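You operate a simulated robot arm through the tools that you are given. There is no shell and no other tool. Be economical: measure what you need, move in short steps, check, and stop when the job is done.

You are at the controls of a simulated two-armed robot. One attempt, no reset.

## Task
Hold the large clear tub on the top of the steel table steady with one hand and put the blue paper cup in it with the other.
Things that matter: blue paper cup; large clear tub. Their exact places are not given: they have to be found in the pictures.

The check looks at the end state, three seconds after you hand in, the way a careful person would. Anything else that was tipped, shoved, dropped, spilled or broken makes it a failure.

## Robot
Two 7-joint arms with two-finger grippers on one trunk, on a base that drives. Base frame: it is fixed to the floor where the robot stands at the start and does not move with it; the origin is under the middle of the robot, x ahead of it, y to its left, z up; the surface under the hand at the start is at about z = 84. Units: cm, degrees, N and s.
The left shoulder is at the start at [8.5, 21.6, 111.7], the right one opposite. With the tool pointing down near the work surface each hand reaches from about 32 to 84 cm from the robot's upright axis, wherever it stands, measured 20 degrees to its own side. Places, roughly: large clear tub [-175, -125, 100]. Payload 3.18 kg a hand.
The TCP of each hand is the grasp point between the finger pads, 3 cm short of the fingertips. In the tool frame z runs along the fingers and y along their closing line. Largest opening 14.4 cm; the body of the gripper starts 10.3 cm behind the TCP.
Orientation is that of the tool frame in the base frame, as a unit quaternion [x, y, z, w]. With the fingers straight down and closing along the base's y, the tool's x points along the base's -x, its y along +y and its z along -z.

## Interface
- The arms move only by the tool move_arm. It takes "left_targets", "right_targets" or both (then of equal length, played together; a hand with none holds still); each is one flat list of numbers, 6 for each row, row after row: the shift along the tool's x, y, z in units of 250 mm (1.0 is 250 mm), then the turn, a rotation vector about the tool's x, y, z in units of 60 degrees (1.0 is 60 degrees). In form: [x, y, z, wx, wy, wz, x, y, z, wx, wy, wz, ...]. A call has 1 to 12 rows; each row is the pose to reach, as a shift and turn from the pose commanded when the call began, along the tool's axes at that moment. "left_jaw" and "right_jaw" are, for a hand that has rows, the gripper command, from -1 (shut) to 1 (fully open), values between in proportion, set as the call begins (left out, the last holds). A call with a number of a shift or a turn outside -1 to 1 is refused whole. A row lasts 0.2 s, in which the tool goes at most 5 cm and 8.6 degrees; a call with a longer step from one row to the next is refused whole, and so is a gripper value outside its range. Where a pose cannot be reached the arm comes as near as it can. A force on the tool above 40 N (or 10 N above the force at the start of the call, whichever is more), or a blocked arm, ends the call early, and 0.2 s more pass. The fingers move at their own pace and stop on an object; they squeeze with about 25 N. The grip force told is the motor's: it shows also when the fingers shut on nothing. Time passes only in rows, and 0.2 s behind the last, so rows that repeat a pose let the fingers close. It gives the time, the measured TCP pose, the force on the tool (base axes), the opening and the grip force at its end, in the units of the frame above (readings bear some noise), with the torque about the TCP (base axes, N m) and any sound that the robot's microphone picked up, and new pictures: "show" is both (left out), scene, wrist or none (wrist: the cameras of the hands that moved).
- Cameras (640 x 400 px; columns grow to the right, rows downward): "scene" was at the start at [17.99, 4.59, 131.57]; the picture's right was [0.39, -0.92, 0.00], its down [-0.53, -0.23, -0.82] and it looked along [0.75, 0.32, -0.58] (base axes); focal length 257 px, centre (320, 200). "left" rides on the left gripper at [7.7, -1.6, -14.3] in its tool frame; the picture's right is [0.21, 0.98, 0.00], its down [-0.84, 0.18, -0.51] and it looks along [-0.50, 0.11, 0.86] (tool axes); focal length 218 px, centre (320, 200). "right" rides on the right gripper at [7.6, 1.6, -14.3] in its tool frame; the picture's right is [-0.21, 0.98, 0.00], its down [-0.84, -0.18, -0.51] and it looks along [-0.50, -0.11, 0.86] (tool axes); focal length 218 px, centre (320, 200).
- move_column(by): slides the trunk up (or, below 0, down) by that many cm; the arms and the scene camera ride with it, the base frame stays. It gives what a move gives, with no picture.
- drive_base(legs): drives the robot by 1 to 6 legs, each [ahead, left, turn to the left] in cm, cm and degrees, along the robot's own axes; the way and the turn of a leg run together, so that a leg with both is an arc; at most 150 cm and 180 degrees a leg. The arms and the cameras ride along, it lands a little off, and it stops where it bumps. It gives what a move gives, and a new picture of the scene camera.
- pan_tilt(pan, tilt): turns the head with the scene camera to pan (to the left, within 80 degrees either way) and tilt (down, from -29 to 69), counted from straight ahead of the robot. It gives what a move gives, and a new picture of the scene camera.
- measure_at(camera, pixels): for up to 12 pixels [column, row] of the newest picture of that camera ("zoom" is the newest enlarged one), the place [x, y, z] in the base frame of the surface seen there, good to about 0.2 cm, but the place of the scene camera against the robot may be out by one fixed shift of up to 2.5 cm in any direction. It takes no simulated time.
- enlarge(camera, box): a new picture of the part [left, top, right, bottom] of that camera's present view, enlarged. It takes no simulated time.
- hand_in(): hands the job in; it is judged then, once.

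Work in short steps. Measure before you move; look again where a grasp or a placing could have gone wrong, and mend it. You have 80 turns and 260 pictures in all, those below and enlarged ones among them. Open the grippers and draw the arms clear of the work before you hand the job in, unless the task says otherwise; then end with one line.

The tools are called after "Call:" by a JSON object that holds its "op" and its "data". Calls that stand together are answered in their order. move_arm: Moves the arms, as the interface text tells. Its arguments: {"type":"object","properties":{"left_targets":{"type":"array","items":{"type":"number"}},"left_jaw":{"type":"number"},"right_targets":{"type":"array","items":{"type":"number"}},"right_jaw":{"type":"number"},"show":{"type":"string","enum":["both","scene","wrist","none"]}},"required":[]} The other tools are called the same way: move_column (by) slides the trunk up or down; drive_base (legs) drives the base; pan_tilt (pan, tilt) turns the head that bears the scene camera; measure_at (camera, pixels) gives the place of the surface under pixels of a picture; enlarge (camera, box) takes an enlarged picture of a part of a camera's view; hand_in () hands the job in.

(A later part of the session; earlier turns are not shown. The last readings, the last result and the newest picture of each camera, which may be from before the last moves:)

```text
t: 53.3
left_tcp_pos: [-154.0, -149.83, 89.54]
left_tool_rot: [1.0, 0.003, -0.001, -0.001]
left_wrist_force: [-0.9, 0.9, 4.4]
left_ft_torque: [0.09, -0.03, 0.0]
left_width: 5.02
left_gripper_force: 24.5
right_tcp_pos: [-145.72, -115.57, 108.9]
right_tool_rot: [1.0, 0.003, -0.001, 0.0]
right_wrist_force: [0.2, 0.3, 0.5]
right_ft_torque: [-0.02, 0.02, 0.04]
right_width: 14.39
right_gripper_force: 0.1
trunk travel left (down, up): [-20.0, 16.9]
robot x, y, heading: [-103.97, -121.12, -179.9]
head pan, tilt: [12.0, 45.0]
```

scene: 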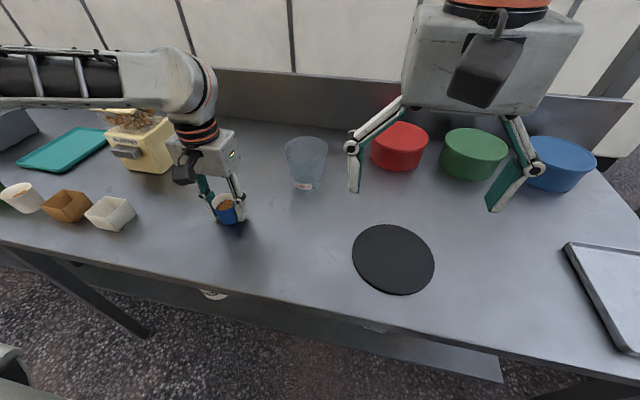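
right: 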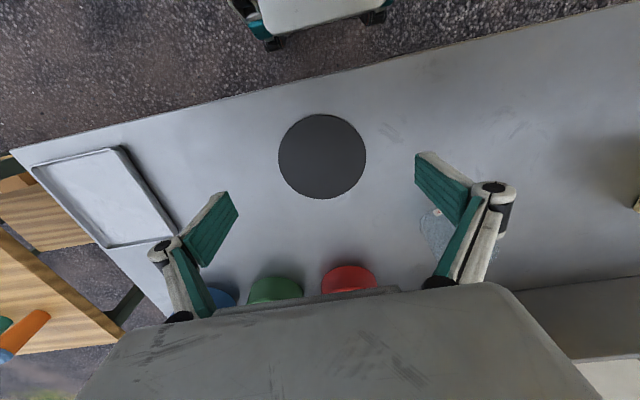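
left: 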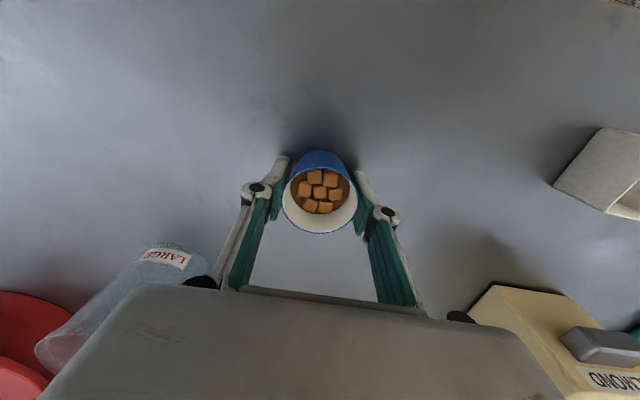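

The cup stands on the table (4.4 N). I open to 6.6 cm and then raise the hand 2.6 cm, so that only the tips reach the cup's upper 2 cm.

Call:
{"op": "move_arm", "data": {"left_targets": [0, 0, -0.006, 0, 0, 0, 0, 0, -0.006, 0, 0, 0, 0, 0, -0.006, 0, 0, 0, 0, 0, -0.05, 0, 0, 0, 0, 0, -0.104, 0, 0, 0, 0, 0, -0.104, 0, 0, 0], "left_jaw": -0.08, "show": "both"}}

```text
t: 54.7
left_tcp_pos: [-153.81, -149.83, 92.12]
left_tool_rot: [1.0, 0.003, 0.0, 0.0]
left_wrist_force: [-0.2, -0.1, -0.4]
left_ft_torque: [0.0, -0.02, 0.0]
left_width: 6.66
left_gripper_force: 0.1
right_tcp_pos: [-145.71, -115.75, 108.84]
right_tool_rot: [1.0, 0.003, -0.001, 0.0]
right_wrist_force: [0.3, 0.4, 0.2]
right_ft_torque: [-0.02, 0.05, 0.01]
right_width: 14.38
right_gripper_force: 0.1
trunk travel left (down, up): [-20.0, 16.9]
robot x, y, heading: [-103.81, -120.76, -179.5]
head pan, tilt: [12.0, 45.0]
```

scene: 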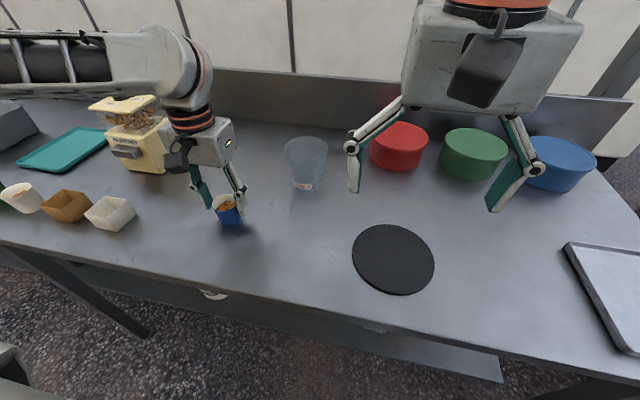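
left: 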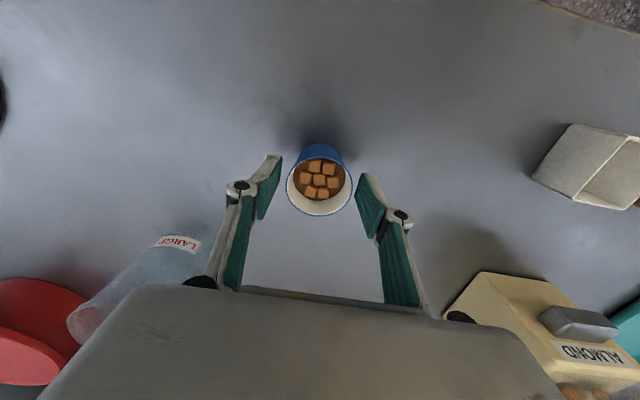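

The cup stands upright. I regrasp it here by the upper wall.

Call:
{"op": "move_arm", "data": {"left_targets": [0, 0, 0, 0, 0, 0, 0, 0, 0, 0, 0, 0, 0, 0, 0, 0, 0, 0, 0, 0, 0, 0, 0, 0], "left_jaw": -0.36, "show": "none"}}

Call:
{"op": "move_arm", "data": {"left_targets": [0, 0, -0.02, 0, 0, 0, 0, 0, -0.06, 0, 0, 0, 0, 0, -0.12, 0, 0, 0, 0, 0, -0.2, 0, 0, 0, 0, 0, -0.28, 0, 0, 0, 0, 0, -0.36, 0, 0, 0, 0, 0, -0.44, 0, 0, 0, 0, 0, -0.52, 0, 0, 0, 0, 0, -0.6, 0, 0, 0, 0, 0, -0.68, 0, 0, 0, 0, 0, -0.74, 0, 0, 0, 0, 0, -0.76, 0, 0, 0], "show": "both"}}

```text
t: 55.7
left_tcp_pos: [-153.74, -149.88, 92.14]
left_tool_rot: [1.0, 0.003, 0.0, 0.0]
left_wrist_force: [-0.1, 0.2, 0.6]
left_ft_torque: [0.0, -0.03, 0.01]
left_width: 5.16
left_gripper_force: 25.1
right_tcp_pos: [-145.63, -115.66, 108.94]
right_tool_rot: [1.0, 0.002, 0.0, 0.0]
right_wrist_force: [0.1, 0.6, 0.8]
right_ft_torque: [-0.02, 0.0, -0.02]
right_width: 14.39
right_gripper_force: 0.2
trunk travel left (down, up): [-20.0, 16.9]
robot x, y, heading: [-104.14, -121.0, -180.0]
head pan, tilt: [12.0, 45.0]
```

```text
t: 58.3
left_tcp_pos: [-153.96, -149.85, 111.24]
left_tool_rot: [1.0, 0.003, 0.0, 0.0]
left_wrist_force: [-0.8, -0.5, 0.6]
left_ft_torque: [-0.03, 0.0, 0.04]
left_width: 5.11
left_gripper_force: 25.1
right_tcp_pos: [-145.71, -115.66, 108.87]
right_tool_rot: [1.0, 0.002, 0.0, 0.0]
right_wrist_force: [-0.4, -0.3, -0.3]
right_ft_torque: [-0.02, -0.01, 0.04]
right_width: 14.4
right_gripper_force: 0.1
trunk travel left (down, up): [-20.0, 16.9]
robot x, y, heading: [-104.12, -120.96, -179.7]
head pan, tilt: [12.0, 45.0]
```

scene: 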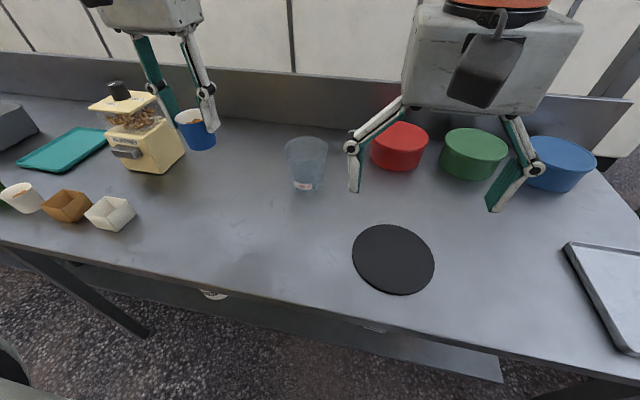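
left: 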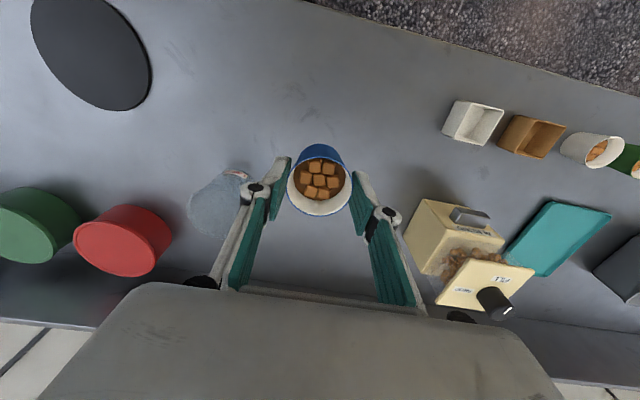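

The cup is held by its upper wall (width 5.1) and lifted clear. Now the right hand: I turn it to point at the tub from front-right, 33 degrees downward, with its TCP near (-155, -124, 103), so its fingers can straddle the tub from the side.

Call:
{"op": "move_arm", "data": {"right_targets": [-0.033, 0.031, 0.021, -0.03, -0.083, -0.055, -0.067, 0.061, 0.041, -0.06, -0.165, -0.111, -0.1, 0.092, 0.062, -0.09, -0.248, -0.166, -0.134, 0.122, 0.083, -0.12, -0.331, -0.222, -0.167, 0.153, 0.104, -0.15, -0.413, -0.277, -0.201, 0.183, 0.124, -0.181, -0.496, -0.333, -0.234, 0.214, 0.145, -0.211, -0.578, -0.388, -0.268, 0.244, 0.166, -0.241, -0.661, -0.444, -0.301, 0.275, 0.187, -0.271, -0.744, -0.499, -0.335, 0.305, 0.207, -0.301, -0.826, -0.555, -0.368, 0.336, 0.228, -0.331, -0.909, -0.61, -0.368, 0.336, 0.228, -0.331, -0.909, -0.61], "right_jaw": 1, "show": "both"}}

```text
t: 60.9
left_tcp_pos: [-153.86, -150.0, 111.12]
left_tool_rot: [1.0, 0.002, -0.001, 0.0]
left_wrist_force: [0.7, 0.9, 0.0]
left_ft_torque: [-0.01, 0.03, 0.0]
left_width: 5.15
left_gripper_force: 24.8
right_tcp_pos: [-154.84, -124.18, 102.96]
right_tool_rot: [0.825, 0.303, -0.448, 0.164]
right_wrist_force: [-0.4, 0.3, 0.2]
right_ft_torque: [-0.01, 0.02, 0.02]
right_width: 14.43
right_gripper_force: 0.0
trunk travel left (down, up): [-20.0, 16.9]
robot x, y, heading: [-103.68, -120.78, -179.8]
head pan, tilt: [12.0, 45.0]
```

scene: 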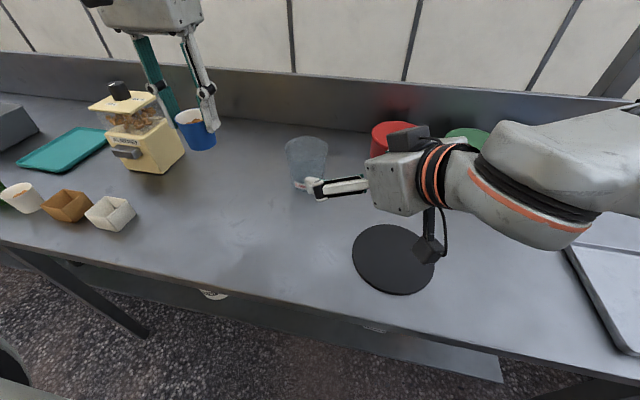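
right: 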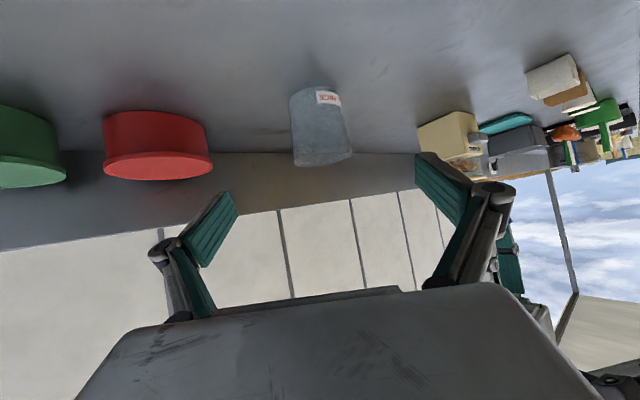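

The tub shows (upside down) at (320,125) in the right wrist picture. I enlarge it for triangulation.

Call:
{"op": "enlarge", "data": {"camera": "right", "box": [272, 75, 368, 175]}}

Call:
{"op": "measure_at", "data": {"camera": "right", "pixels": [[328, 98], [315, 85], [300, 85], [305, 130], [155, 140], [209, 150]]}}

```text
4.00 times, centred on (320, 125) of right
```

zoom: 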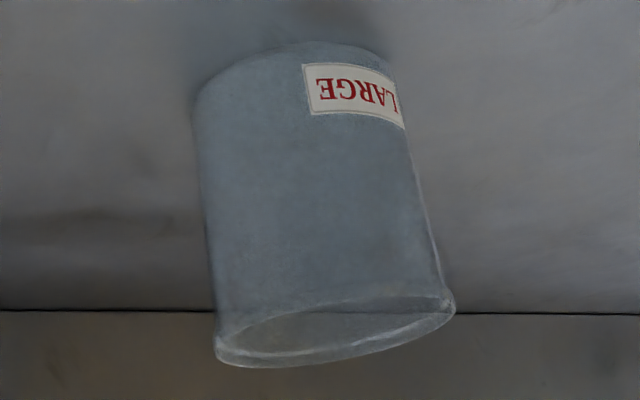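

```text
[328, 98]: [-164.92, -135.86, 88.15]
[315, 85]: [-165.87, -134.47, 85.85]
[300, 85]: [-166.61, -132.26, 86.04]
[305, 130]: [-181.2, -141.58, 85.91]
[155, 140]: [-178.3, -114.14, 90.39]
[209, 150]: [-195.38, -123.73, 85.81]
```

The tub's axis comes out at about (-169.0, -135.6), rim radius 4.85 at z 96.2, base radius 4.2. I move along the tool axis, first two thirds of the 21.6 cm, and check.

Call:
{"op": "move_arm", "data": {"right_targets": [0, -0.003, 0.06, 0, 0, 0, 0, -0.006, 0.16, 0, 0, 0, 0, -0.009, 0.28, 0, 0, 0, 0, -0.012, 0.4, 0, 0, 0, 0, -0.014, 0.5, 0, 0, 0, 0, -0.014, 0.56, 0, 0, 0, 0, -0.014, 0.56, 0, 0, 0], "show": "both"}}

```text
t: 62.5
left_tcp_pos: [-153.9, -149.91, 111.15]
left_tool_rot: [1.0, 0.003, 0.0, 0.0]
left_wrist_force: [0.5, 0.7, 0.3]
left_ft_torque: [-0.02, -0.03, 0.01]
left_width: 5.13
left_gripper_force: 25.1
right_tcp_pos: [-164.11, -131.07, 95.29]
right_tool_rot: [0.825, 0.303, -0.448, 0.165]
right_wrist_force: [0.8, -0.3, -0.5]
right_ft_torque: [0.04, 0.03, 0.01]
right_width: 14.4
right_gripper_force: 0.0
trunk travel left (down, up): [-20.0, 16.9]
robot x, y, heading: [-104.06, -120.9, -179.8]
head pan, tilt: [12.0, 45.0]
```

scene: 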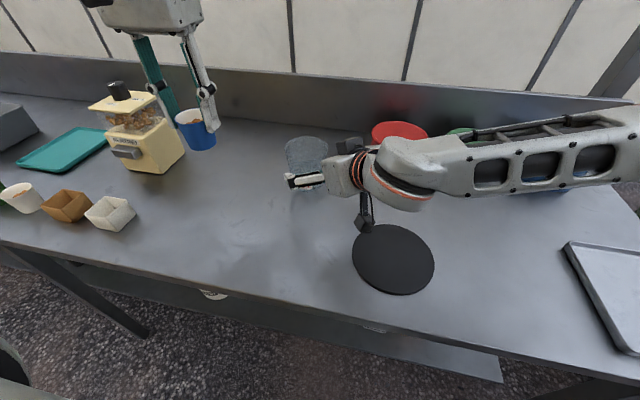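
right: 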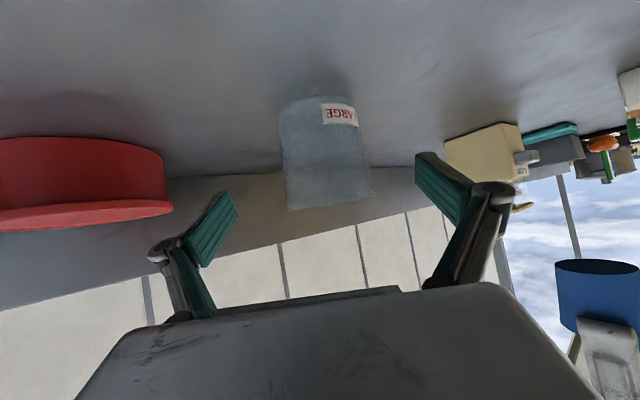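

The tub lies midway between the fingers. I go the last 7.8 cm along the tool axis, then look.

Call:
{"op": "move_arm", "data": {"right_targets": [0, 0.004, 0.06, 0, 0, 0, 0, 0.008, 0.14, 0, 0, 0, 0, 0.012, 0.22, 0, 0, 0, 0, 0.013, 0.28, 0, 0, 0, 0, 0.013, 0.312, 0, 0, 0, 0, 0.013, 0.312, 0, 0, 0], "show": "both"}}

Call:
{"op": "enlarge", "data": {"camera": "scene", "box": [260, 110, 420, 240]}}

```text
t: 63.9
left_tcp_pos: [-153.87, -149.85, 111.19]
left_tool_rot: [1.0, 0.002, 0.0, 0.0]
left_wrist_force: [0.1, 0.7, -0.7]
left_ft_torque: [0.0, 0.01, -0.01]
left_width: 5.13
left_gripper_force: 25.2
right_tcp_pos: [-168.52, -135.81, 91.37]
right_tool_rot: [0.825, 0.304, -0.447, 0.164]
right_wrist_force: [0.4, 1.2, -0.1]
right_ft_torque: [0.03, -0.02, -0.01]
right_width: 14.42
right_gripper_force: 0.1
trunk travel left (down, up): [-20.0, 16.9]
robot x, y, heading: [-104.22, -121.0, -180.0]
head pan, tilt: [12.0, 45.0]
```

scene: 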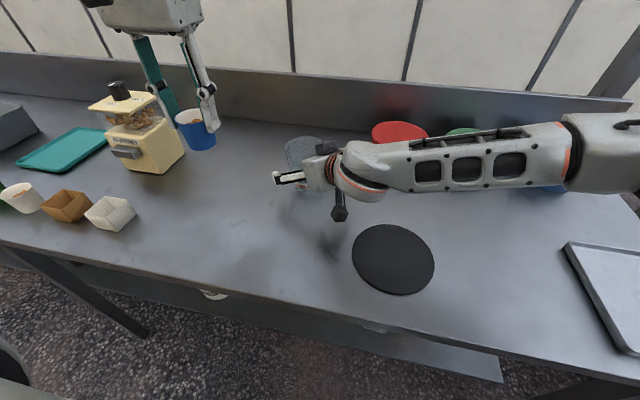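
right: 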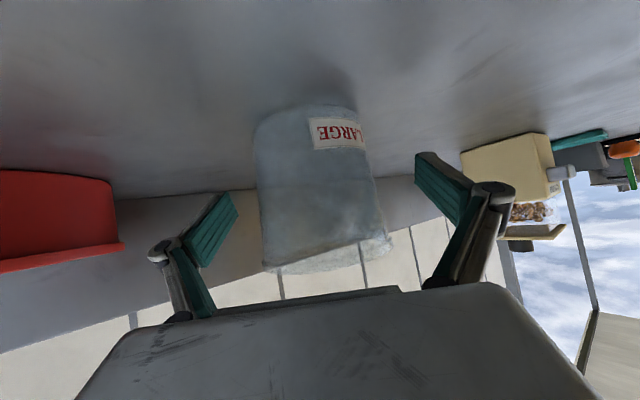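

```text
3.08 times, centred on (340, 175) of scene
```

zoom: 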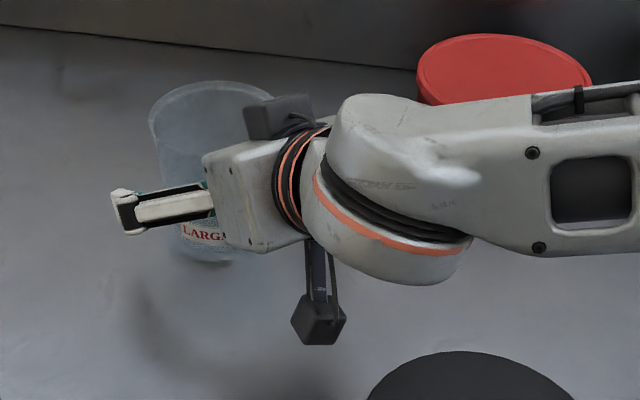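

The fingers straddle the tub. Before closing I measure the box on top of the right gripper, zoom (278,115), and the wrist, which the left hand has to clear.

Call:
{"op": "measure_at", "data": {"camera": "zoom", "pixels": [[262, 122], [300, 112], [282, 98], [230, 170], [255, 225], [160, 207], [350, 110], [420, 180], [318, 320], [120, 200]]}}

```text
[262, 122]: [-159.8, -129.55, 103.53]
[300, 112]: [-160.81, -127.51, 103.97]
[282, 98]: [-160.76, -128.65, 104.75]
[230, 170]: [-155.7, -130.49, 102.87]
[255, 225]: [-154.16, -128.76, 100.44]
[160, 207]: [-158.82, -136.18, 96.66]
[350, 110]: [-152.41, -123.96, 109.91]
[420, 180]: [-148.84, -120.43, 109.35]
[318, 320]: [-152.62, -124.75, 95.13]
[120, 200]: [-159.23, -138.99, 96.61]
```

Clearance is enough if the left hand is yawed about 20 degrees to turn its camera away from that box. I close the right fingers round the tub in two stages.

Call:
{"op": "move_arm", "data": {"right_targets": [0, 0, 0, 0, 0, 0, 0, 0, 0, 0, 0, 0, 0, 0, 0, 0, 0, 0], "right_jaw": 0.36, "show": "wrist"}}

Call:
{"op": "move_arm", "data": {"right_targets": [0, 0, 0, 0, 0, 0, 0, 0, 0, 0, 0, 0, 0, 0, 0, 0, 0, 0], "right_jaw": 0.27, "show": "wrist"}}

```text
t: 64.7
left_tcp_pos: [-153.86, -149.82, 111.11]
left_tool_rot: [1.0, 0.002, -0.001, 0.001]
left_wrist_force: [0.0, -0.5, -0.2]
left_ft_torque: [-0.02, 0.02, 0.03]
left_width: 5.15
left_gripper_force: 25.0
right_tcp_pos: [-168.5, -135.85, 91.33]
right_tool_rot: [0.825, 0.303, -0.448, 0.164]
right_wrist_force: [-0.1, -0.8, -0.4]
right_ft_torque: [-0.01, -0.04, 0.02]
right_width: 9.8
right_gripper_force: 0.2
trunk travel left (down, up): [-20.0, 16.9]
robot x, y, heading: [-103.98, -120.6, -179.9]
head pan, tilt: [12.0, 45.0]
```

right: 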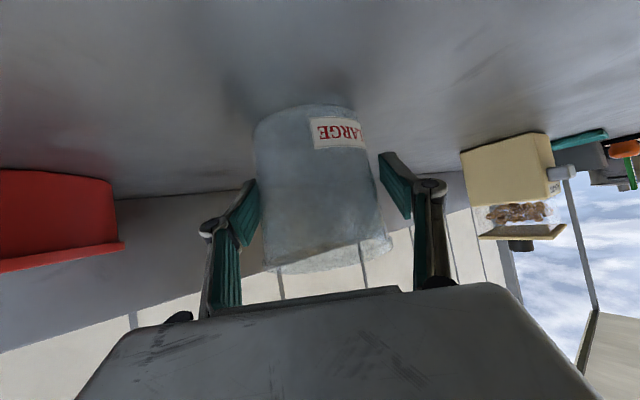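

```text
t: 65.5
left_tcp_pos: [-153.79, -149.88, 111.11]
left_tool_rot: [1.0, 0.003, 0.0, 0.0]
left_wrist_force: [0.5, 0.6, -0.5]
left_ft_torque: [0.0, 0.02, 0.0]
left_width: 5.14
left_gripper_force: 24.9
right_tcp_pos: [-168.61, -135.78, 91.36]
right_tool_rot: [0.825, 0.303, -0.448, 0.165]
right_wrist_force: [0.7, -0.4, 0.7]
right_ft_torque: [0.0, -0.01, 0.02]
right_width: 9.12
right_gripper_force: 0.1
trunk travel left (down, up): [-20.0, 16.9]
robot x, y, heading: [-103.96, -120.59, -180.0]
head pan, tilt: [12.0, 45.0]
```

right: 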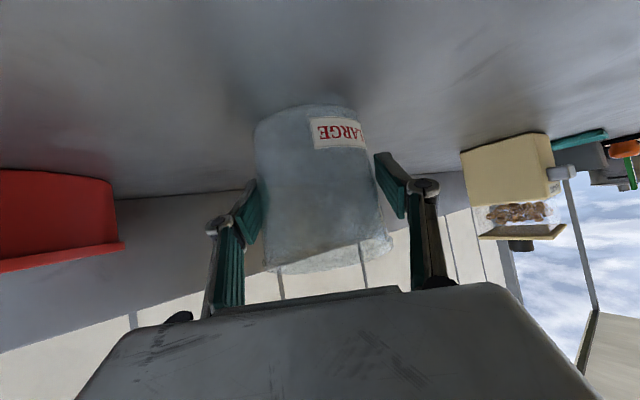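

Still no contact at 9.1 cm. I close a little further.

Call:
{"op": "move_arm", "data": {"right_targets": [0, 0, 0, 0, 0, 0, 0, 0, 0, 0, 0, 0], "right_jaw": 0.22, "show": "none"}}

Call:
{"op": "move_arm", "data": {"right_targets": [0, 0, 0, 0, 0, 0, 0, 0, 0, 0, 0, 0], "right_jaw": 0.17, "show": "wrist"}}

```text
t: 66.1
left_tcp_pos: [-153.82, -150.0, 111.13]
left_tool_rot: [1.0, 0.002, 0.0, 0.0]
left_wrist_force: [-0.6, 0.0, -0.9]
left_ft_torque: [0.05, 0.0, -0.01]
left_width: 5.15
left_gripper_force: 24.9
right_tcp_pos: [-168.67, -135.76, 91.23]
right_tool_rot: [0.825, 0.303, -0.448, 0.165]
right_wrist_force: [0.2, 0.9, 0.2]
right_ft_torque: [-0.01, 0.06, -0.02]
right_width: 8.88
right_gripper_force: 0.4
trunk travel left (down, up): [-20.0, 16.9]
robot x, y, heading: [-104.15, -120.93, -179.8]
head pan, tilt: [12.0, 45.0]
```

```text
t: 66.7
left_tcp_pos: [-153.85, -149.98, 111.18]
left_tool_rot: [1.0, 0.002, -0.001, 0.0]
left_wrist_force: [0.2, -0.7, -1.0]
left_ft_torque: [-0.03, 0.0, 0.01]
left_width: 5.12
left_gripper_force: 25.1
right_tcp_pos: [-168.56, -135.78, 91.5]
right_tool_rot: [0.825, 0.303, -0.448, 0.164]
right_wrist_force: [0.3, 0.1, 0.2]
right_ft_torque: [0.07, 0.01, 0.04]
right_width: 8.77
right_gripper_force: 25.0
trunk travel left (down, up): [-20.0, 16.9]
robot x, y, heading: [-104.37, -120.75, -179.6]
head pan, tilt: [12.0, 45.0]
```

right: 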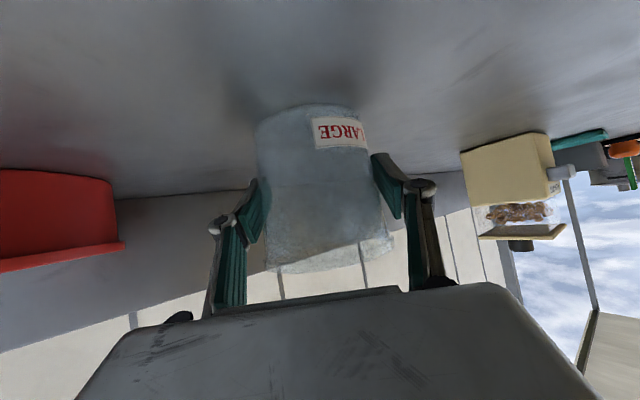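

The right hand holds the tub (8.77 cm, 25 N) and it has not moved. I bring the left hand over the tub's axis at z ~112 with a 20 degree yaw, the cup's base 10 cm above the rim.

Call:
{"op": "move_arm", "data": {"left_targets": [-0.02, -0.019, -0.01, 0, 0, 0.03, -0.08, -0.075, -0.02, 0, 0, 0.08, -0.15, -0.141, -0.03, 0, 0, 0.13, -0.22, -0.207, -0.03, 0, 0, 0.18, -0.3, -0.282, -0.03, 0, 0, 0.23, -0.38, -0.357, -0.03, 0, 0, 0.28, -0.45, -0.423, -0.03, 0, 0, 0.32, -0.52, -0.489, -0.03, 0, 0, 0.333, -0.57, -0.536, -0.03, 0, 0, 0.333, -0.604, -0.568, -0.03, 0, 0, 0.333, -0.604, -0.568, -0.03, 0, 0, 0.333], "show": "both"}}

```text
t: 69.1
left_tcp_pos: [-169.03, -135.71, 111.88]
left_tool_rot: [0.985, -0.171, -0.001, 0.0]
left_wrist_force: [-0.2, -1.0, -0.2]
left_ft_torque: [0.01, 0.0, -0.02]
left_width: 5.13
left_gripper_force: 25.1
right_tcp_pos: [-168.57, -135.88, 91.35]
right_tool_rot: [0.825, 0.302, -0.448, 0.164]
right_wrist_force: [-0.5, 0.1, 0.1]
right_ft_torque: [0.02, 0.05, -0.03]
right_width: 8.77
right_gripper_force: 25.5
trunk travel left (down, up): [-20.0, 16.9]
robot x, y, heading: [-104.15, -120.47, -179.6]
head pan, tilt: [12.0, 45.0]
```

scene: 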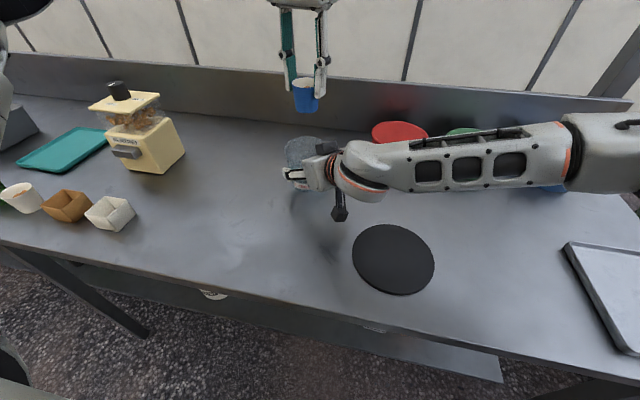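
left: 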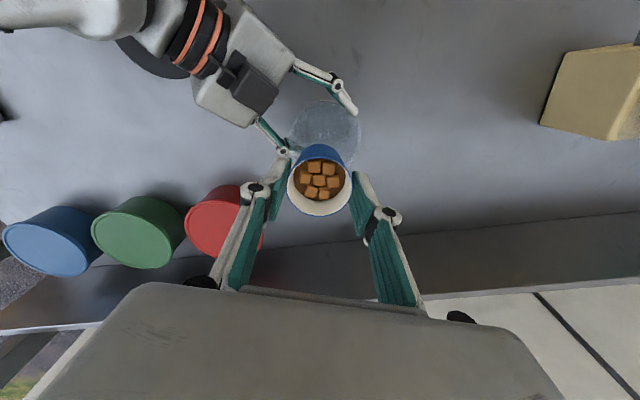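

The tub's rim shows behind the cup at about (328,130). I enlarge to find its centre exactly.

Call:
{"op": "enlarge", "data": {"camera": "left", "box": [256, 80, 384, 220]}}

```text
2.86 times, centred on (320, 150) of left
```

zoom: 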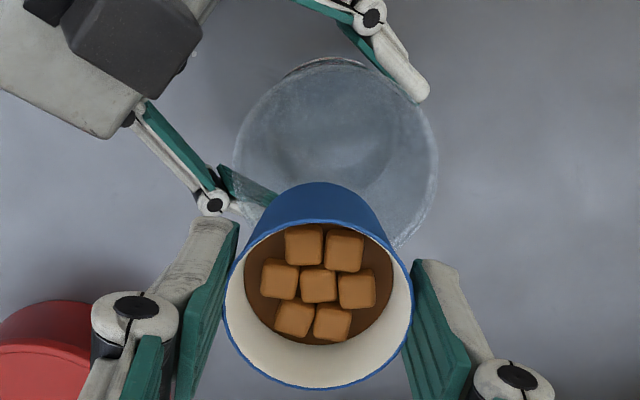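

The camera model fits the cup itself, and places the rim's centre at about (-168.9, -136.3). I shift 0.6 cm in -y and descend to z 104, the cup's base 2 cm above the rim.

Call:
{"op": "move_arm", "data": {"left_targets": [0.012, 0.021, 0.03, 0, 0, 0, 0.012, 0.021, 0.09, 0, 0, 0, 0.012, 0.021, 0.16, 0, 0, 0, 0.012, 0.021, 0.23, 0, 0, 0, 0.012, 0.021, 0.29, 0, 0, 0, 0.012, 0.021, 0.316, 0, 0, 0, 0.012, 0.021, 0.316, 0, 0, 0], "show": "both"}}

Call:
{"op": "enlarge", "data": {"camera": "left", "box": [256, 80, 384, 220]}}

Call:
{"op": "enlarge", "data": {"camera": "scene", "box": [240, 60, 400, 200]}}

```text
t: 70.7
left_tcp_pos: [-168.83, -136.39, 104.09]
left_tool_rot: [0.985, -0.171, 0.0, 0.0]
left_wrist_force: [0.3, -0.7, -0.2]
left_ft_torque: [-0.01, 0.02, -0.03]
left_width: 5.14
left_gripper_force: 25.3
right_tcp_pos: [-168.6, -135.89, 91.41]
right_tool_rot: [0.825, 0.303, -0.447, 0.165]
right_wrist_force: [-0.2, -0.7, 0.9]
right_ft_torque: [0.05, 0.06, -0.01]
right_width: 8.78
right_gripper_force: 25.1
trunk travel left (down, up): [-20.0, 16.9]
robot x, y, heading: [-103.76, -121.16, -179.8]
head pan, tilt: [12.0, 45.0]
```

scene: 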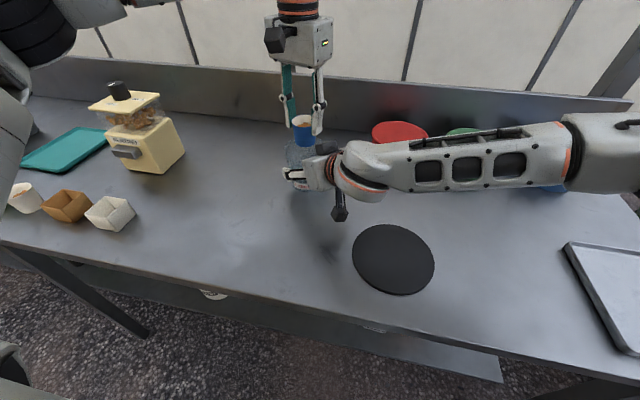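
left: 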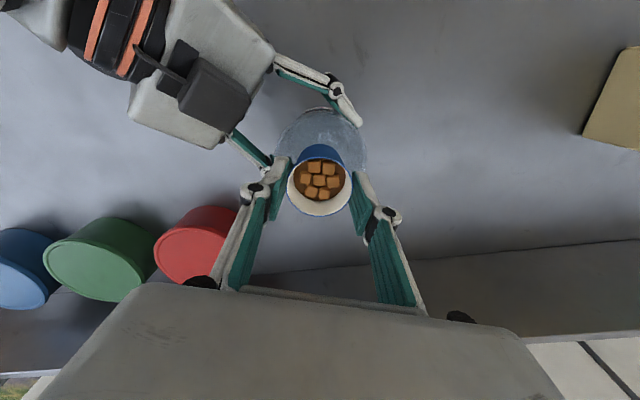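

```text
2.86 times, centred on (320, 150) of left
```

zoom: 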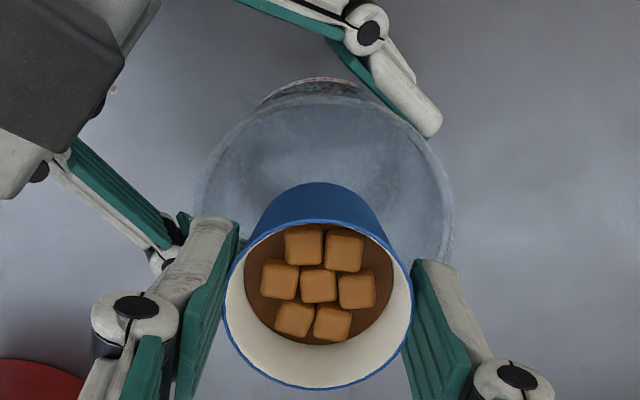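

```text
2.86 times, centred on (320, 130) of scene
```

zoom: 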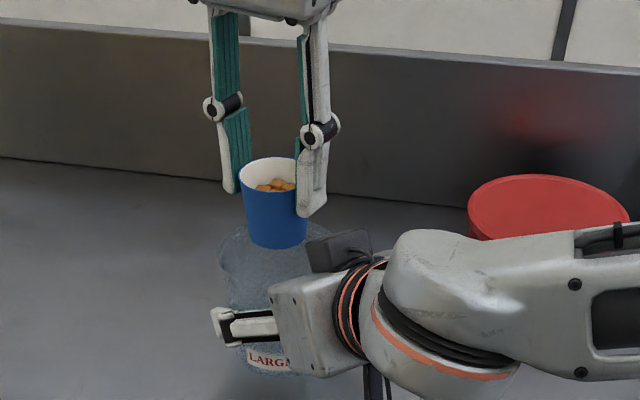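

The rim centre is now seen at about (-168.9, -136.6), nearly under the cup. I shift 0.2 cm in -y and lower slowly to TCP 96.5, the cup's base about 4 cm above the tub's floor.

Call:
{"op": "move_arm", "data": {"left_targets": [0.003, 0.008, 0.02, 0, 0, 0, 0.003, 0.008, 0.05, 0, 0, 0, 0.003, 0.008, 0.08, 0, 0, 0, 0.003, 0.008, 0.115, 0, 0, 0, 0.003, 0.008, 0.15, 0, 0, 0, 0.003, 0.008, 0.185, 0, 0, 0, 0.003, 0.008, 0.22, 0, 0, 0, 0.003, 0.008, 0.25, 0, 0, 0, 0.003, 0.008, 0.28, 0, 0, 0, 0.003, 0.008, 0.304, 0, 0, 0, 0.003, 0.008, 0.304, 0, 0, 0], "show": "both"}}

Call:
{"op": "enlarge", "data": {"camera": "scene", "box": [260, 80, 370, 200]}}

Call:
{"op": "enlarge", "data": {"camera": "left", "box": [240, 80, 400, 220]}}

Call:
{"op": "enlarge", "data": {"camera": "right", "box": [200, 80, 450, 290]}}

```text
t: 73.1
left_tcp_pos: [-168.94, -136.53, 96.49]
left_tool_rot: [0.985, -0.171, -0.002, 0.0]
left_wrist_force: [-7.6, 4.9, 13.1]
left_ft_torque: [0.29, 0.02, -0.09]
left_width: 5.14
left_gripper_force: 25.6
right_tcp_pos: [-168.51, -135.96, 91.3]
right_tool_rot: [0.826, 0.302, -0.448, 0.164]
right_wrist_force: [8.0, -7.0, -4.4]
right_ft_torque: [0.0, 0.35, 0.2]
right_width: 8.79
right_gripper_force: 24.9
trunk travel left (down, up): [-20.0, 16.9]
robot x, y, heading: [-103.97, -120.76, -179.7]
head pan, tilt: [12.0, 45.0]
```

scene: 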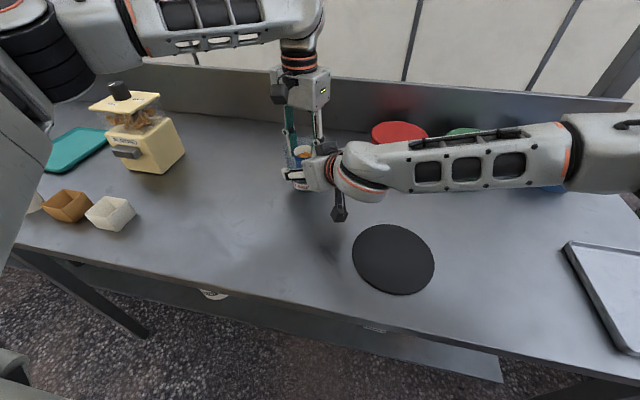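
left: 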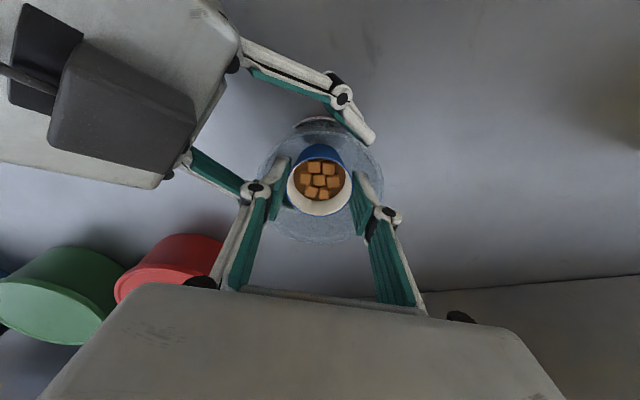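

```text
3.33 times, centred on (315, 140) of scene
```

zoom: 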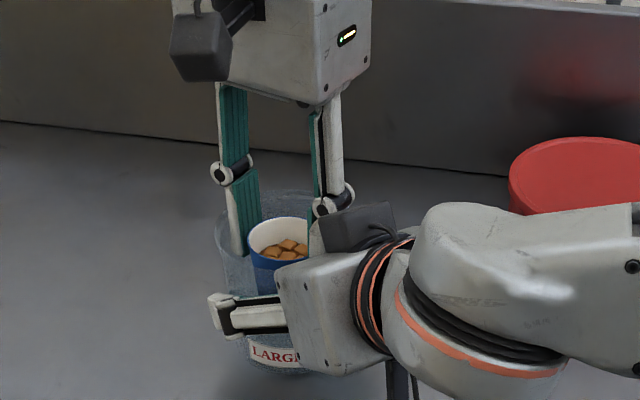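

```text
2.86 times, centred on (320, 150) of left
```

zoom: 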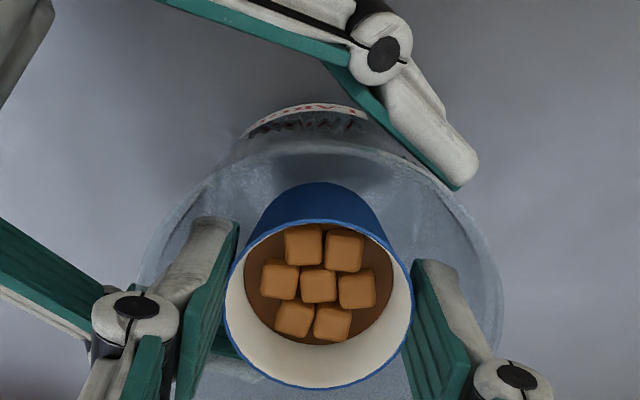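

```text
1.90 times, centred on (325, 185) of right
```

zoom: 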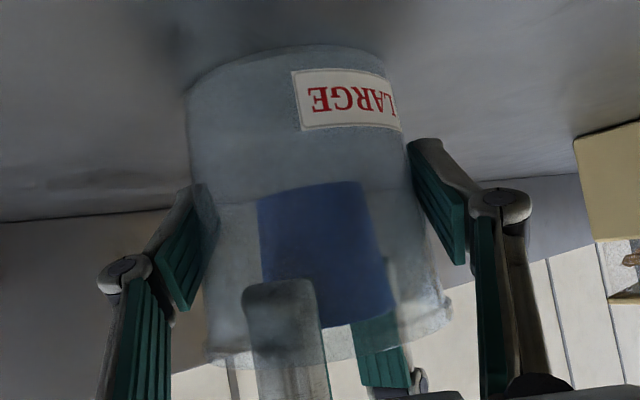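

The left hand feels 13 N upward and -8 N horizontally, though the cup's base should still be 4 cm above the floor: something touches. I raise it in small steps to find where contact starts.

Call:
{"op": "move_arm", "data": {"left_targets": [0, 0, -0.01, 0, 0, 0, 0, 0, -0.02, 0, 0, 0, 0, 0, -0.02, 0, 0, 0], "show": "none"}}

Call:
{"op": "move_arm", "data": {"left_targets": [0, 0, -0.02, 0, 0, 0, 0, 0, -0.04, 0, 0, 0, 0, 0, -0.04, 0, 0, 0], "show": "none"}}

```text
t: 73.9
left_tcp_pos: [-168.96, -136.57, 96.66]
left_tool_rot: [0.985, -0.171, 0.0, 0.001]
left_wrist_force: [-10.7, 9.9, -7.3]
left_ft_torque: [0.44, 0.3, -0.16]
left_width: 5.12
left_gripper_force: 25.3
right_tcp_pos: [-168.74, -136.05, 91.45]
right_tool_rot: [0.824, 0.304, -0.449, 0.166]
right_wrist_force: [11.1, -9.8, 6.4]
right_ft_torque: [0.07, 0.31, 0.29]
right_width: 8.8
right_gripper_force: 24.7
trunk travel left (down, up): [-20.0, 16.9]
robot x, y, heading: [-104.24, -120.72, -180.0]
head pan, tilt: [12.0, 45.0]
```

```text
t: 74.7
left_tcp_pos: [-168.83, -136.64, 97.98]
left_tool_rot: [0.985, -0.171, 0.0, 0.0]
left_wrist_force: [-9.5, 7.6, -7.3]
left_ft_torque: [0.26, 0.29, -0.03]
left_width: 5.16
left_gripper_force: 25.2
right_tcp_pos: [-168.68, -135.88, 91.36]
right_tool_rot: [0.826, 0.302, -0.448, 0.164]
right_wrist_force: [9.4, -7.5, 6.5]
right_ft_torque: [0.16, 0.32, 0.11]
right_width: 8.77
right_gripper_force: 25.1
trunk travel left (down, up): [-20.0, 16.9]
robot x, y, heading: [-103.84, -120.76, -179.6]
head pan, tilt: [12.0, 45.0]
```

The push stays horizontal (-9.5, 7.6) while sliding, so something rubs from the side. I look closely from all cameras.

Call:
{"op": "move_arm", "data": {"left_targets": [0, 0, 0, 0, 0, 0], "right_targets": [0, 0, 0, 0, 0, 0], "show": "both"}}

Call:
{"op": "enlarge", "data": {"camera": "scene", "box": [270, 60, 360, 200]}}

Call:
{"op": "enlarge", "data": {"camera": "left", "box": [0, 0, 400, 250]}}

```text
t: 75.1
left_tcp_pos: [-168.89, -136.55, 97.99]
left_tool_rot: [0.985, -0.171, -0.001, 0.0]
left_wrist_force: [-7.7, 7.1, -4.9]
left_ft_torque: [0.25, 0.2, 0.04]
left_width: 5.13
left_gripper_force: 24.4
right_tcp_pos: [-168.61, -135.78, 91.24]
right_tool_rot: [0.826, 0.302, -0.448, 0.164]
right_wrist_force: [7.4, -7.6, 4.0]
right_ft_torque: [0.19, 0.26, 0.06]
right_width: 8.78
right_gripper_force: 25.5
trunk travel left (down, up): [-20.0, 16.9]
robot x, y, heading: [-104.18, -120.69, -179.4]
head pan, tilt: [12.0, 45.0]
```

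scene: 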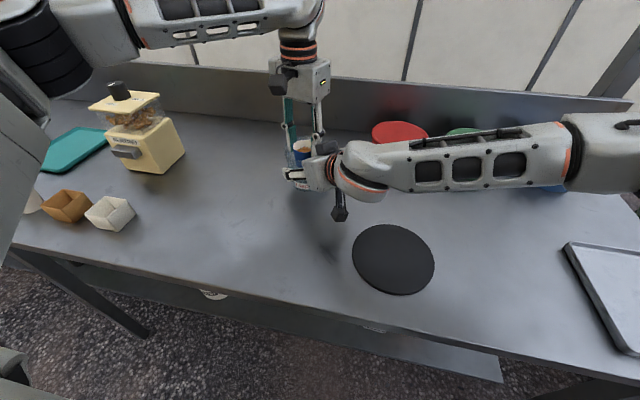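
right: 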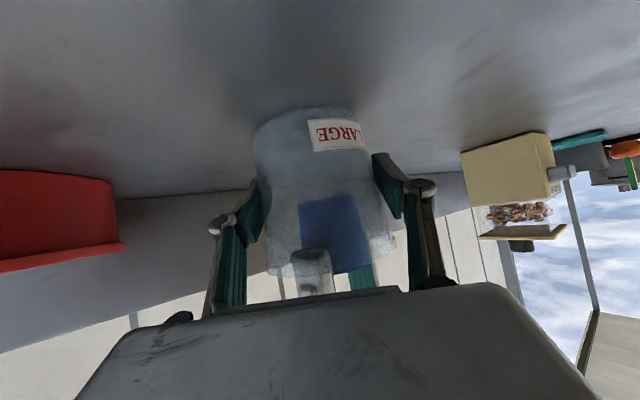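
left: 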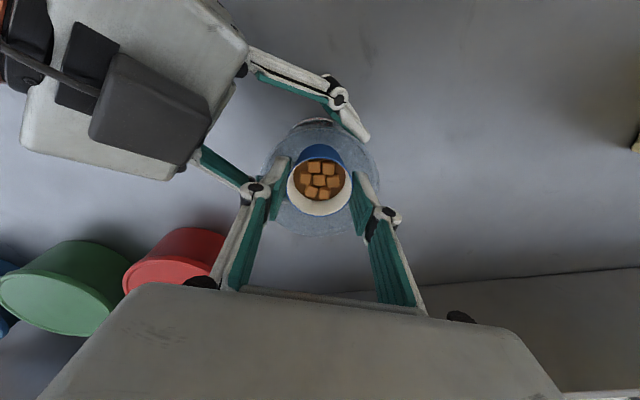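

```text
2.86 times, centred on (315, 130) of scene
```

zoom: 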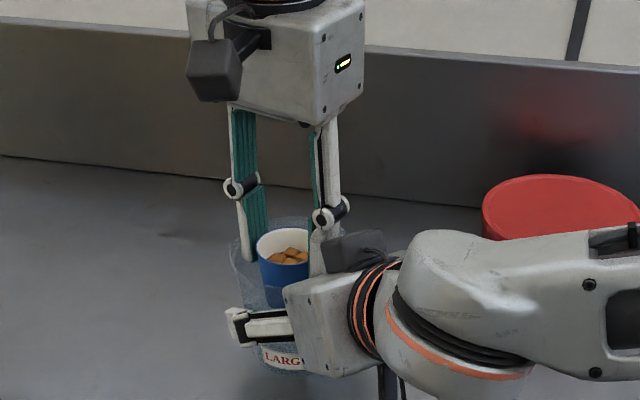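

```text
1.60 times, centred on (200, 125) of left
```

zoom: 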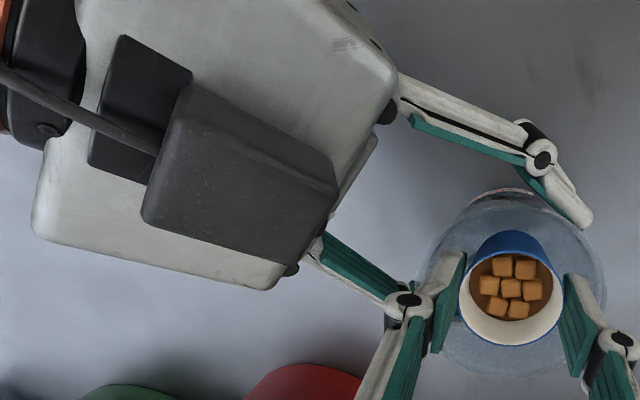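

Seen from above the tub and cup are concentric. I measure the distances between the left knuckle (333,212 in the scene view) and the box on the right gripper (350,250) to see whether they touch.

Call:
{"op": "enlarge", "data": {"camera": "scene", "box": [300, 120, 348, 170]}}

Call:
{"op": "measure_at", "data": {"camera": "zoom", "pixels": [[250, 100], [270, 60], [230, 200], [260, 290], [330, 240], [400, 230], [460, 220], [270, 340], [350, 320], [120, 220], [60, 300], [240, 160]]}}

```text
8.00 times, centred on (324, 145) of scene
```

zoom: 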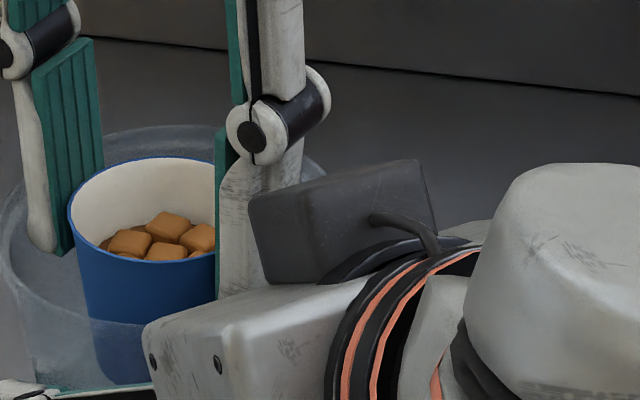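

```text
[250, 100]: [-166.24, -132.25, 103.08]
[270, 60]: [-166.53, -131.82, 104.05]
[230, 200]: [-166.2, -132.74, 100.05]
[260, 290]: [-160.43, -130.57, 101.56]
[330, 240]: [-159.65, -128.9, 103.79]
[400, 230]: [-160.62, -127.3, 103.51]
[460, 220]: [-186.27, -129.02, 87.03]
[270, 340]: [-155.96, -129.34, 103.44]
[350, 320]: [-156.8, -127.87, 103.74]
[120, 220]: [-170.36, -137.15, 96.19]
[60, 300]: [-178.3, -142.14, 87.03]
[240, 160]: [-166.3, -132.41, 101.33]
```

No contact is visible there; most likely the fingers rub inside the tub's wall. I yield 0.3 cm along the felt push and see whether the force goes.

Call:
{"op": "move_arm", "data": {"left_targets": [-0.011, -0.005, 0, 0, 0, 0, -0.011, -0.005, 0, 0, 0, 0], "show": "none"}}

Call:
{"op": "move_arm", "data": {"left_targets": [-0.011, -0.005, 0, 0, 0, 0, -0.011, -0.005, 0, 0, 0, 0], "show": "none"}}

```text
t: 75.7
left_tcp_pos: [-169.08, -136.34, 97.93]
left_tool_rot: [0.985, -0.17, 0.0, 0.001]
left_wrist_force: [-0.4, 1.2, -0.2]
left_ft_torque: [0.01, 0.01, -0.01]
left_width: 5.15
left_gripper_force: 25.2
right_tcp_pos: [-168.75, -135.72, 91.38]
right_tool_rot: [0.826, 0.301, -0.448, 0.163]
right_wrist_force: [-1.1, 0.2, 2.9]
right_ft_torque: [0.01, -0.07, -0.01]
right_width: 8.78
right_gripper_force: 25.2
trunk travel left (down, up): [-20.0, 16.9]
robot x, y, heading: [-104.21, -120.75, -179.8]
head pan, tilt: [12.0, 45.0]
```

```text
t: 76.3
left_tcp_pos: [-169.29, -136.3, 97.8]
left_tool_rot: [0.985, -0.17, 0.0, 0.001]
left_wrist_force: [0.4, -3.3, -0.5]
left_ft_torque: [-0.08, -0.01, -0.03]
left_width: 5.13
left_gripper_force: 24.4
right_tcp_pos: [-168.62, -135.77, 91.28]
right_tool_rot: [0.826, 0.302, -0.447, 0.164]
right_wrist_force: [-0.2, 3.3, 0.5]
right_ft_torque: [-0.16, -0.04, 0.05]
right_width: 8.77
right_gripper_force: 24.4
trunk travel left (down, up): [-20.0, 16.9]
robot x, y, heading: [-103.95, -120.83, -179.7]
head pan, tilt: [12.0, 45.0]
```

The force vanished and then came back from the other side: the fingers fit the tub with only about 2 mm of play, and it narrows below, so a two-sided grip cannot go down. I will regrasp the cup by pinching one side of its rim, so I lift out and go back to the free patch.

Call:
{"op": "move_arm", "data": {"left_targets": [0.006, 0.003, -0.01, 0, 0, 0, 0.006, 0.003, -0.06, 0, 0, 0, 0.006, 0.003, -0.13, 0, 0, 0, 0.006, 0.003, -0.2, 0, 0, 0, 0.006, 0.003, -0.28, 0, 0, 0, 0.006, 0.003, -0.36, 0, 0, 0, 0.006, 0.003, -0.4, 0, 0, 0], "show": "scene"}}

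Call:
{"op": "move_arm", "data": {"left_targets": [0.04, 0.018, 0, 0, 0, 0, 0.12, 0.054, 0, 0, 0, 0, 0.22, 0.098, 0, 0, 0, 0, 0.32, 0.143, 0, 0, 0, 0, 0.42, 0.188, 0, 0, 0, 0, 0.52, 0.232, 0, 0, 0, 0, 0.62, 0.277, 0, 0, 0, 0, 0.69, 0.308, 0, 0, 0, 0, 0.717, 0.32, 0, 0, 0, 0, 0.717, 0.32, 0, 0, 0, 0], "show": "both"}}

```text
t: 77.9
left_tcp_pos: [-169.08, -136.31, 107.71]
left_tool_rot: [0.985, -0.171, -0.001, 0.0]
left_wrist_force: [0.5, 0.1, -0.2]
left_ft_torque: [0.0, -0.02, -0.02]
left_width: 5.12
left_gripper_force: 25.4
right_tcp_pos: [-168.7, -135.7, 91.35]
right_tool_rot: [0.825, 0.302, -0.448, 0.164]
right_wrist_force: [0.2, 0.1, -0.7]
right_ft_torque: [0.0, -0.03, 0.01]
right_width: 8.72
right_gripper_force: 25.0
trunk travel left (down, up): [-20.0, 16.9]
robot x, y, heading: [-103.93, -120.56, -179.6]
head pan, tilt: [12.0, 45.0]
```

scene: 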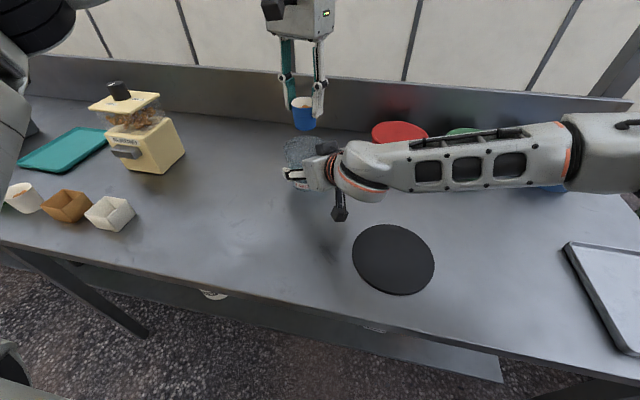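

```text
t: 80.1
left_tcp_pos: [-154.85, -149.92, 107.7]
left_tool_rot: [0.985, -0.171, -0.001, 0.0]
left_wrist_force: [-0.1, 0.5, -0.3]
left_ft_torque: [-0.01, -0.03, 0.01]
left_width: 5.16
left_gripper_force: 25.0
right_tcp_pos: [-168.69, -135.8, 91.36]
right_tool_rot: [0.826, 0.303, -0.447, 0.164]
right_wrist_force: [-0.4, 0.4, -1.4]
right_ft_torque: [0.02, -0.02, 0.01]
right_width: 8.78
right_gripper_force: 25.3
trunk travel left (down, up): [-20.0, 16.9]
robot x, y, heading: [-103.9, -120.54, -179.9]
head pan, tilt: [12.0, 45.0]
```

scene: 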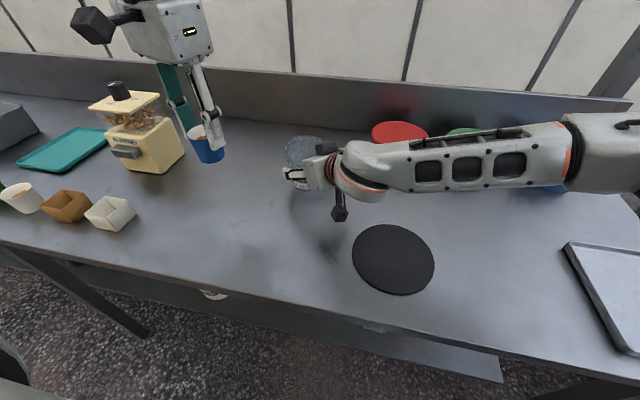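
left: 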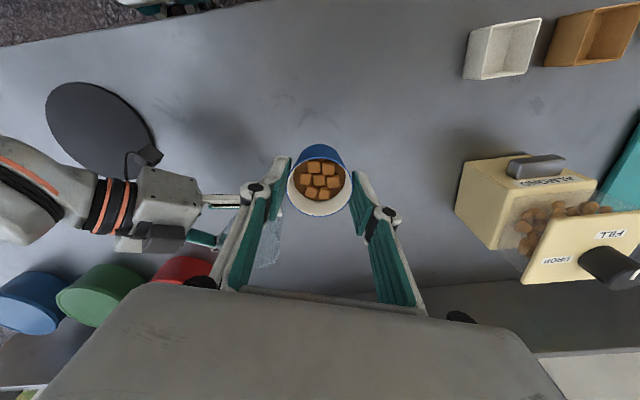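

Forces are nil and the tub stands as before. I lower the cup to the table at (-155, -150).

Call:
{"op": "move_arm", "data": {"left_targets": [0, 0, 0.04, 0, 0, 0, 0, 0, 0.12, 0, 0, 0, 0, 0, 0.22, 0, 0, 0, 0, 0, 0.32, 0, 0, 0, 0, 0, 0.42, 0, 0, 0, 0, 0, 0.5, 0, 0, 0, 0, 0, 0.56, 0, 0, 0, 0, 0, 0.6, 0, 0, 0, 0, 0, 0.616, 0, 0, 0, 0, 0, 0.622, 0, 0, 0, 0, 0, 0.626, 0, 0, 0, 0, 0, 0.626, 0, 0, 0], "show": "none"}}

```text
t: 82.7
left_tcp_pos: [-155.12, -149.9, 92.04]
left_tool_rot: [0.985, -0.171, 0.0, 0.0]
left_wrist_force: [-0.1, 0.8, -1.0]
left_ft_torque: [0.02, 0.01, -0.01]
left_width: 5.14
left_gripper_force: 25.1
right_tcp_pos: [-168.62, -135.72, 91.27]
right_tool_rot: [0.824, 0.303, -0.448, 0.166]
right_wrist_force: [0.3, -0.1, -0.5]
right_ft_torque: [-0.02, 0.03, 0.0]
right_width: 8.75
right_gripper_force: 24.4
trunk travel left (down, up): [-20.0, 16.9]
robot x, y, heading: [-103.99, -120.8, -179.6]
head pan, tilt: [12.0, 45.0]
```

Call:
{"op": "move_arm", "data": {"left_targets": [0, 0, 0.004, 0, 0, 0, 0, 0, 0.008, 0, 0, 0, 0, 0, 0.008, 0, 0, 0], "show": "none"}}

```text
t: 83.5
left_tcp_pos: [-155.12, -149.83, 92.12]
left_tool_rot: [0.985, -0.171, -0.002, -0.001]
left_wrist_force: [0.7, -1.9, 8.6]
left_ft_torque: [-0.07, -0.08, 0.02]
left_width: 5.14
left_gripper_force: 24.9
right_tcp_pos: [-168.61, -135.81, 91.43]
right_tool_rot: [0.825, 0.302, -0.448, 0.164]
right_wrist_force: [-0.2, -0.2, 0.0]
right_ft_torque: [0.0, 0.0, 0.03]
right_width: 8.74
right_gripper_force: 24.9
trunk travel left (down, up): [-20.0, 16.9]
robot x, y, heading: [-103.98, -121.05, -179.5]
head pan, tilt: [12.0, 45.0]
```

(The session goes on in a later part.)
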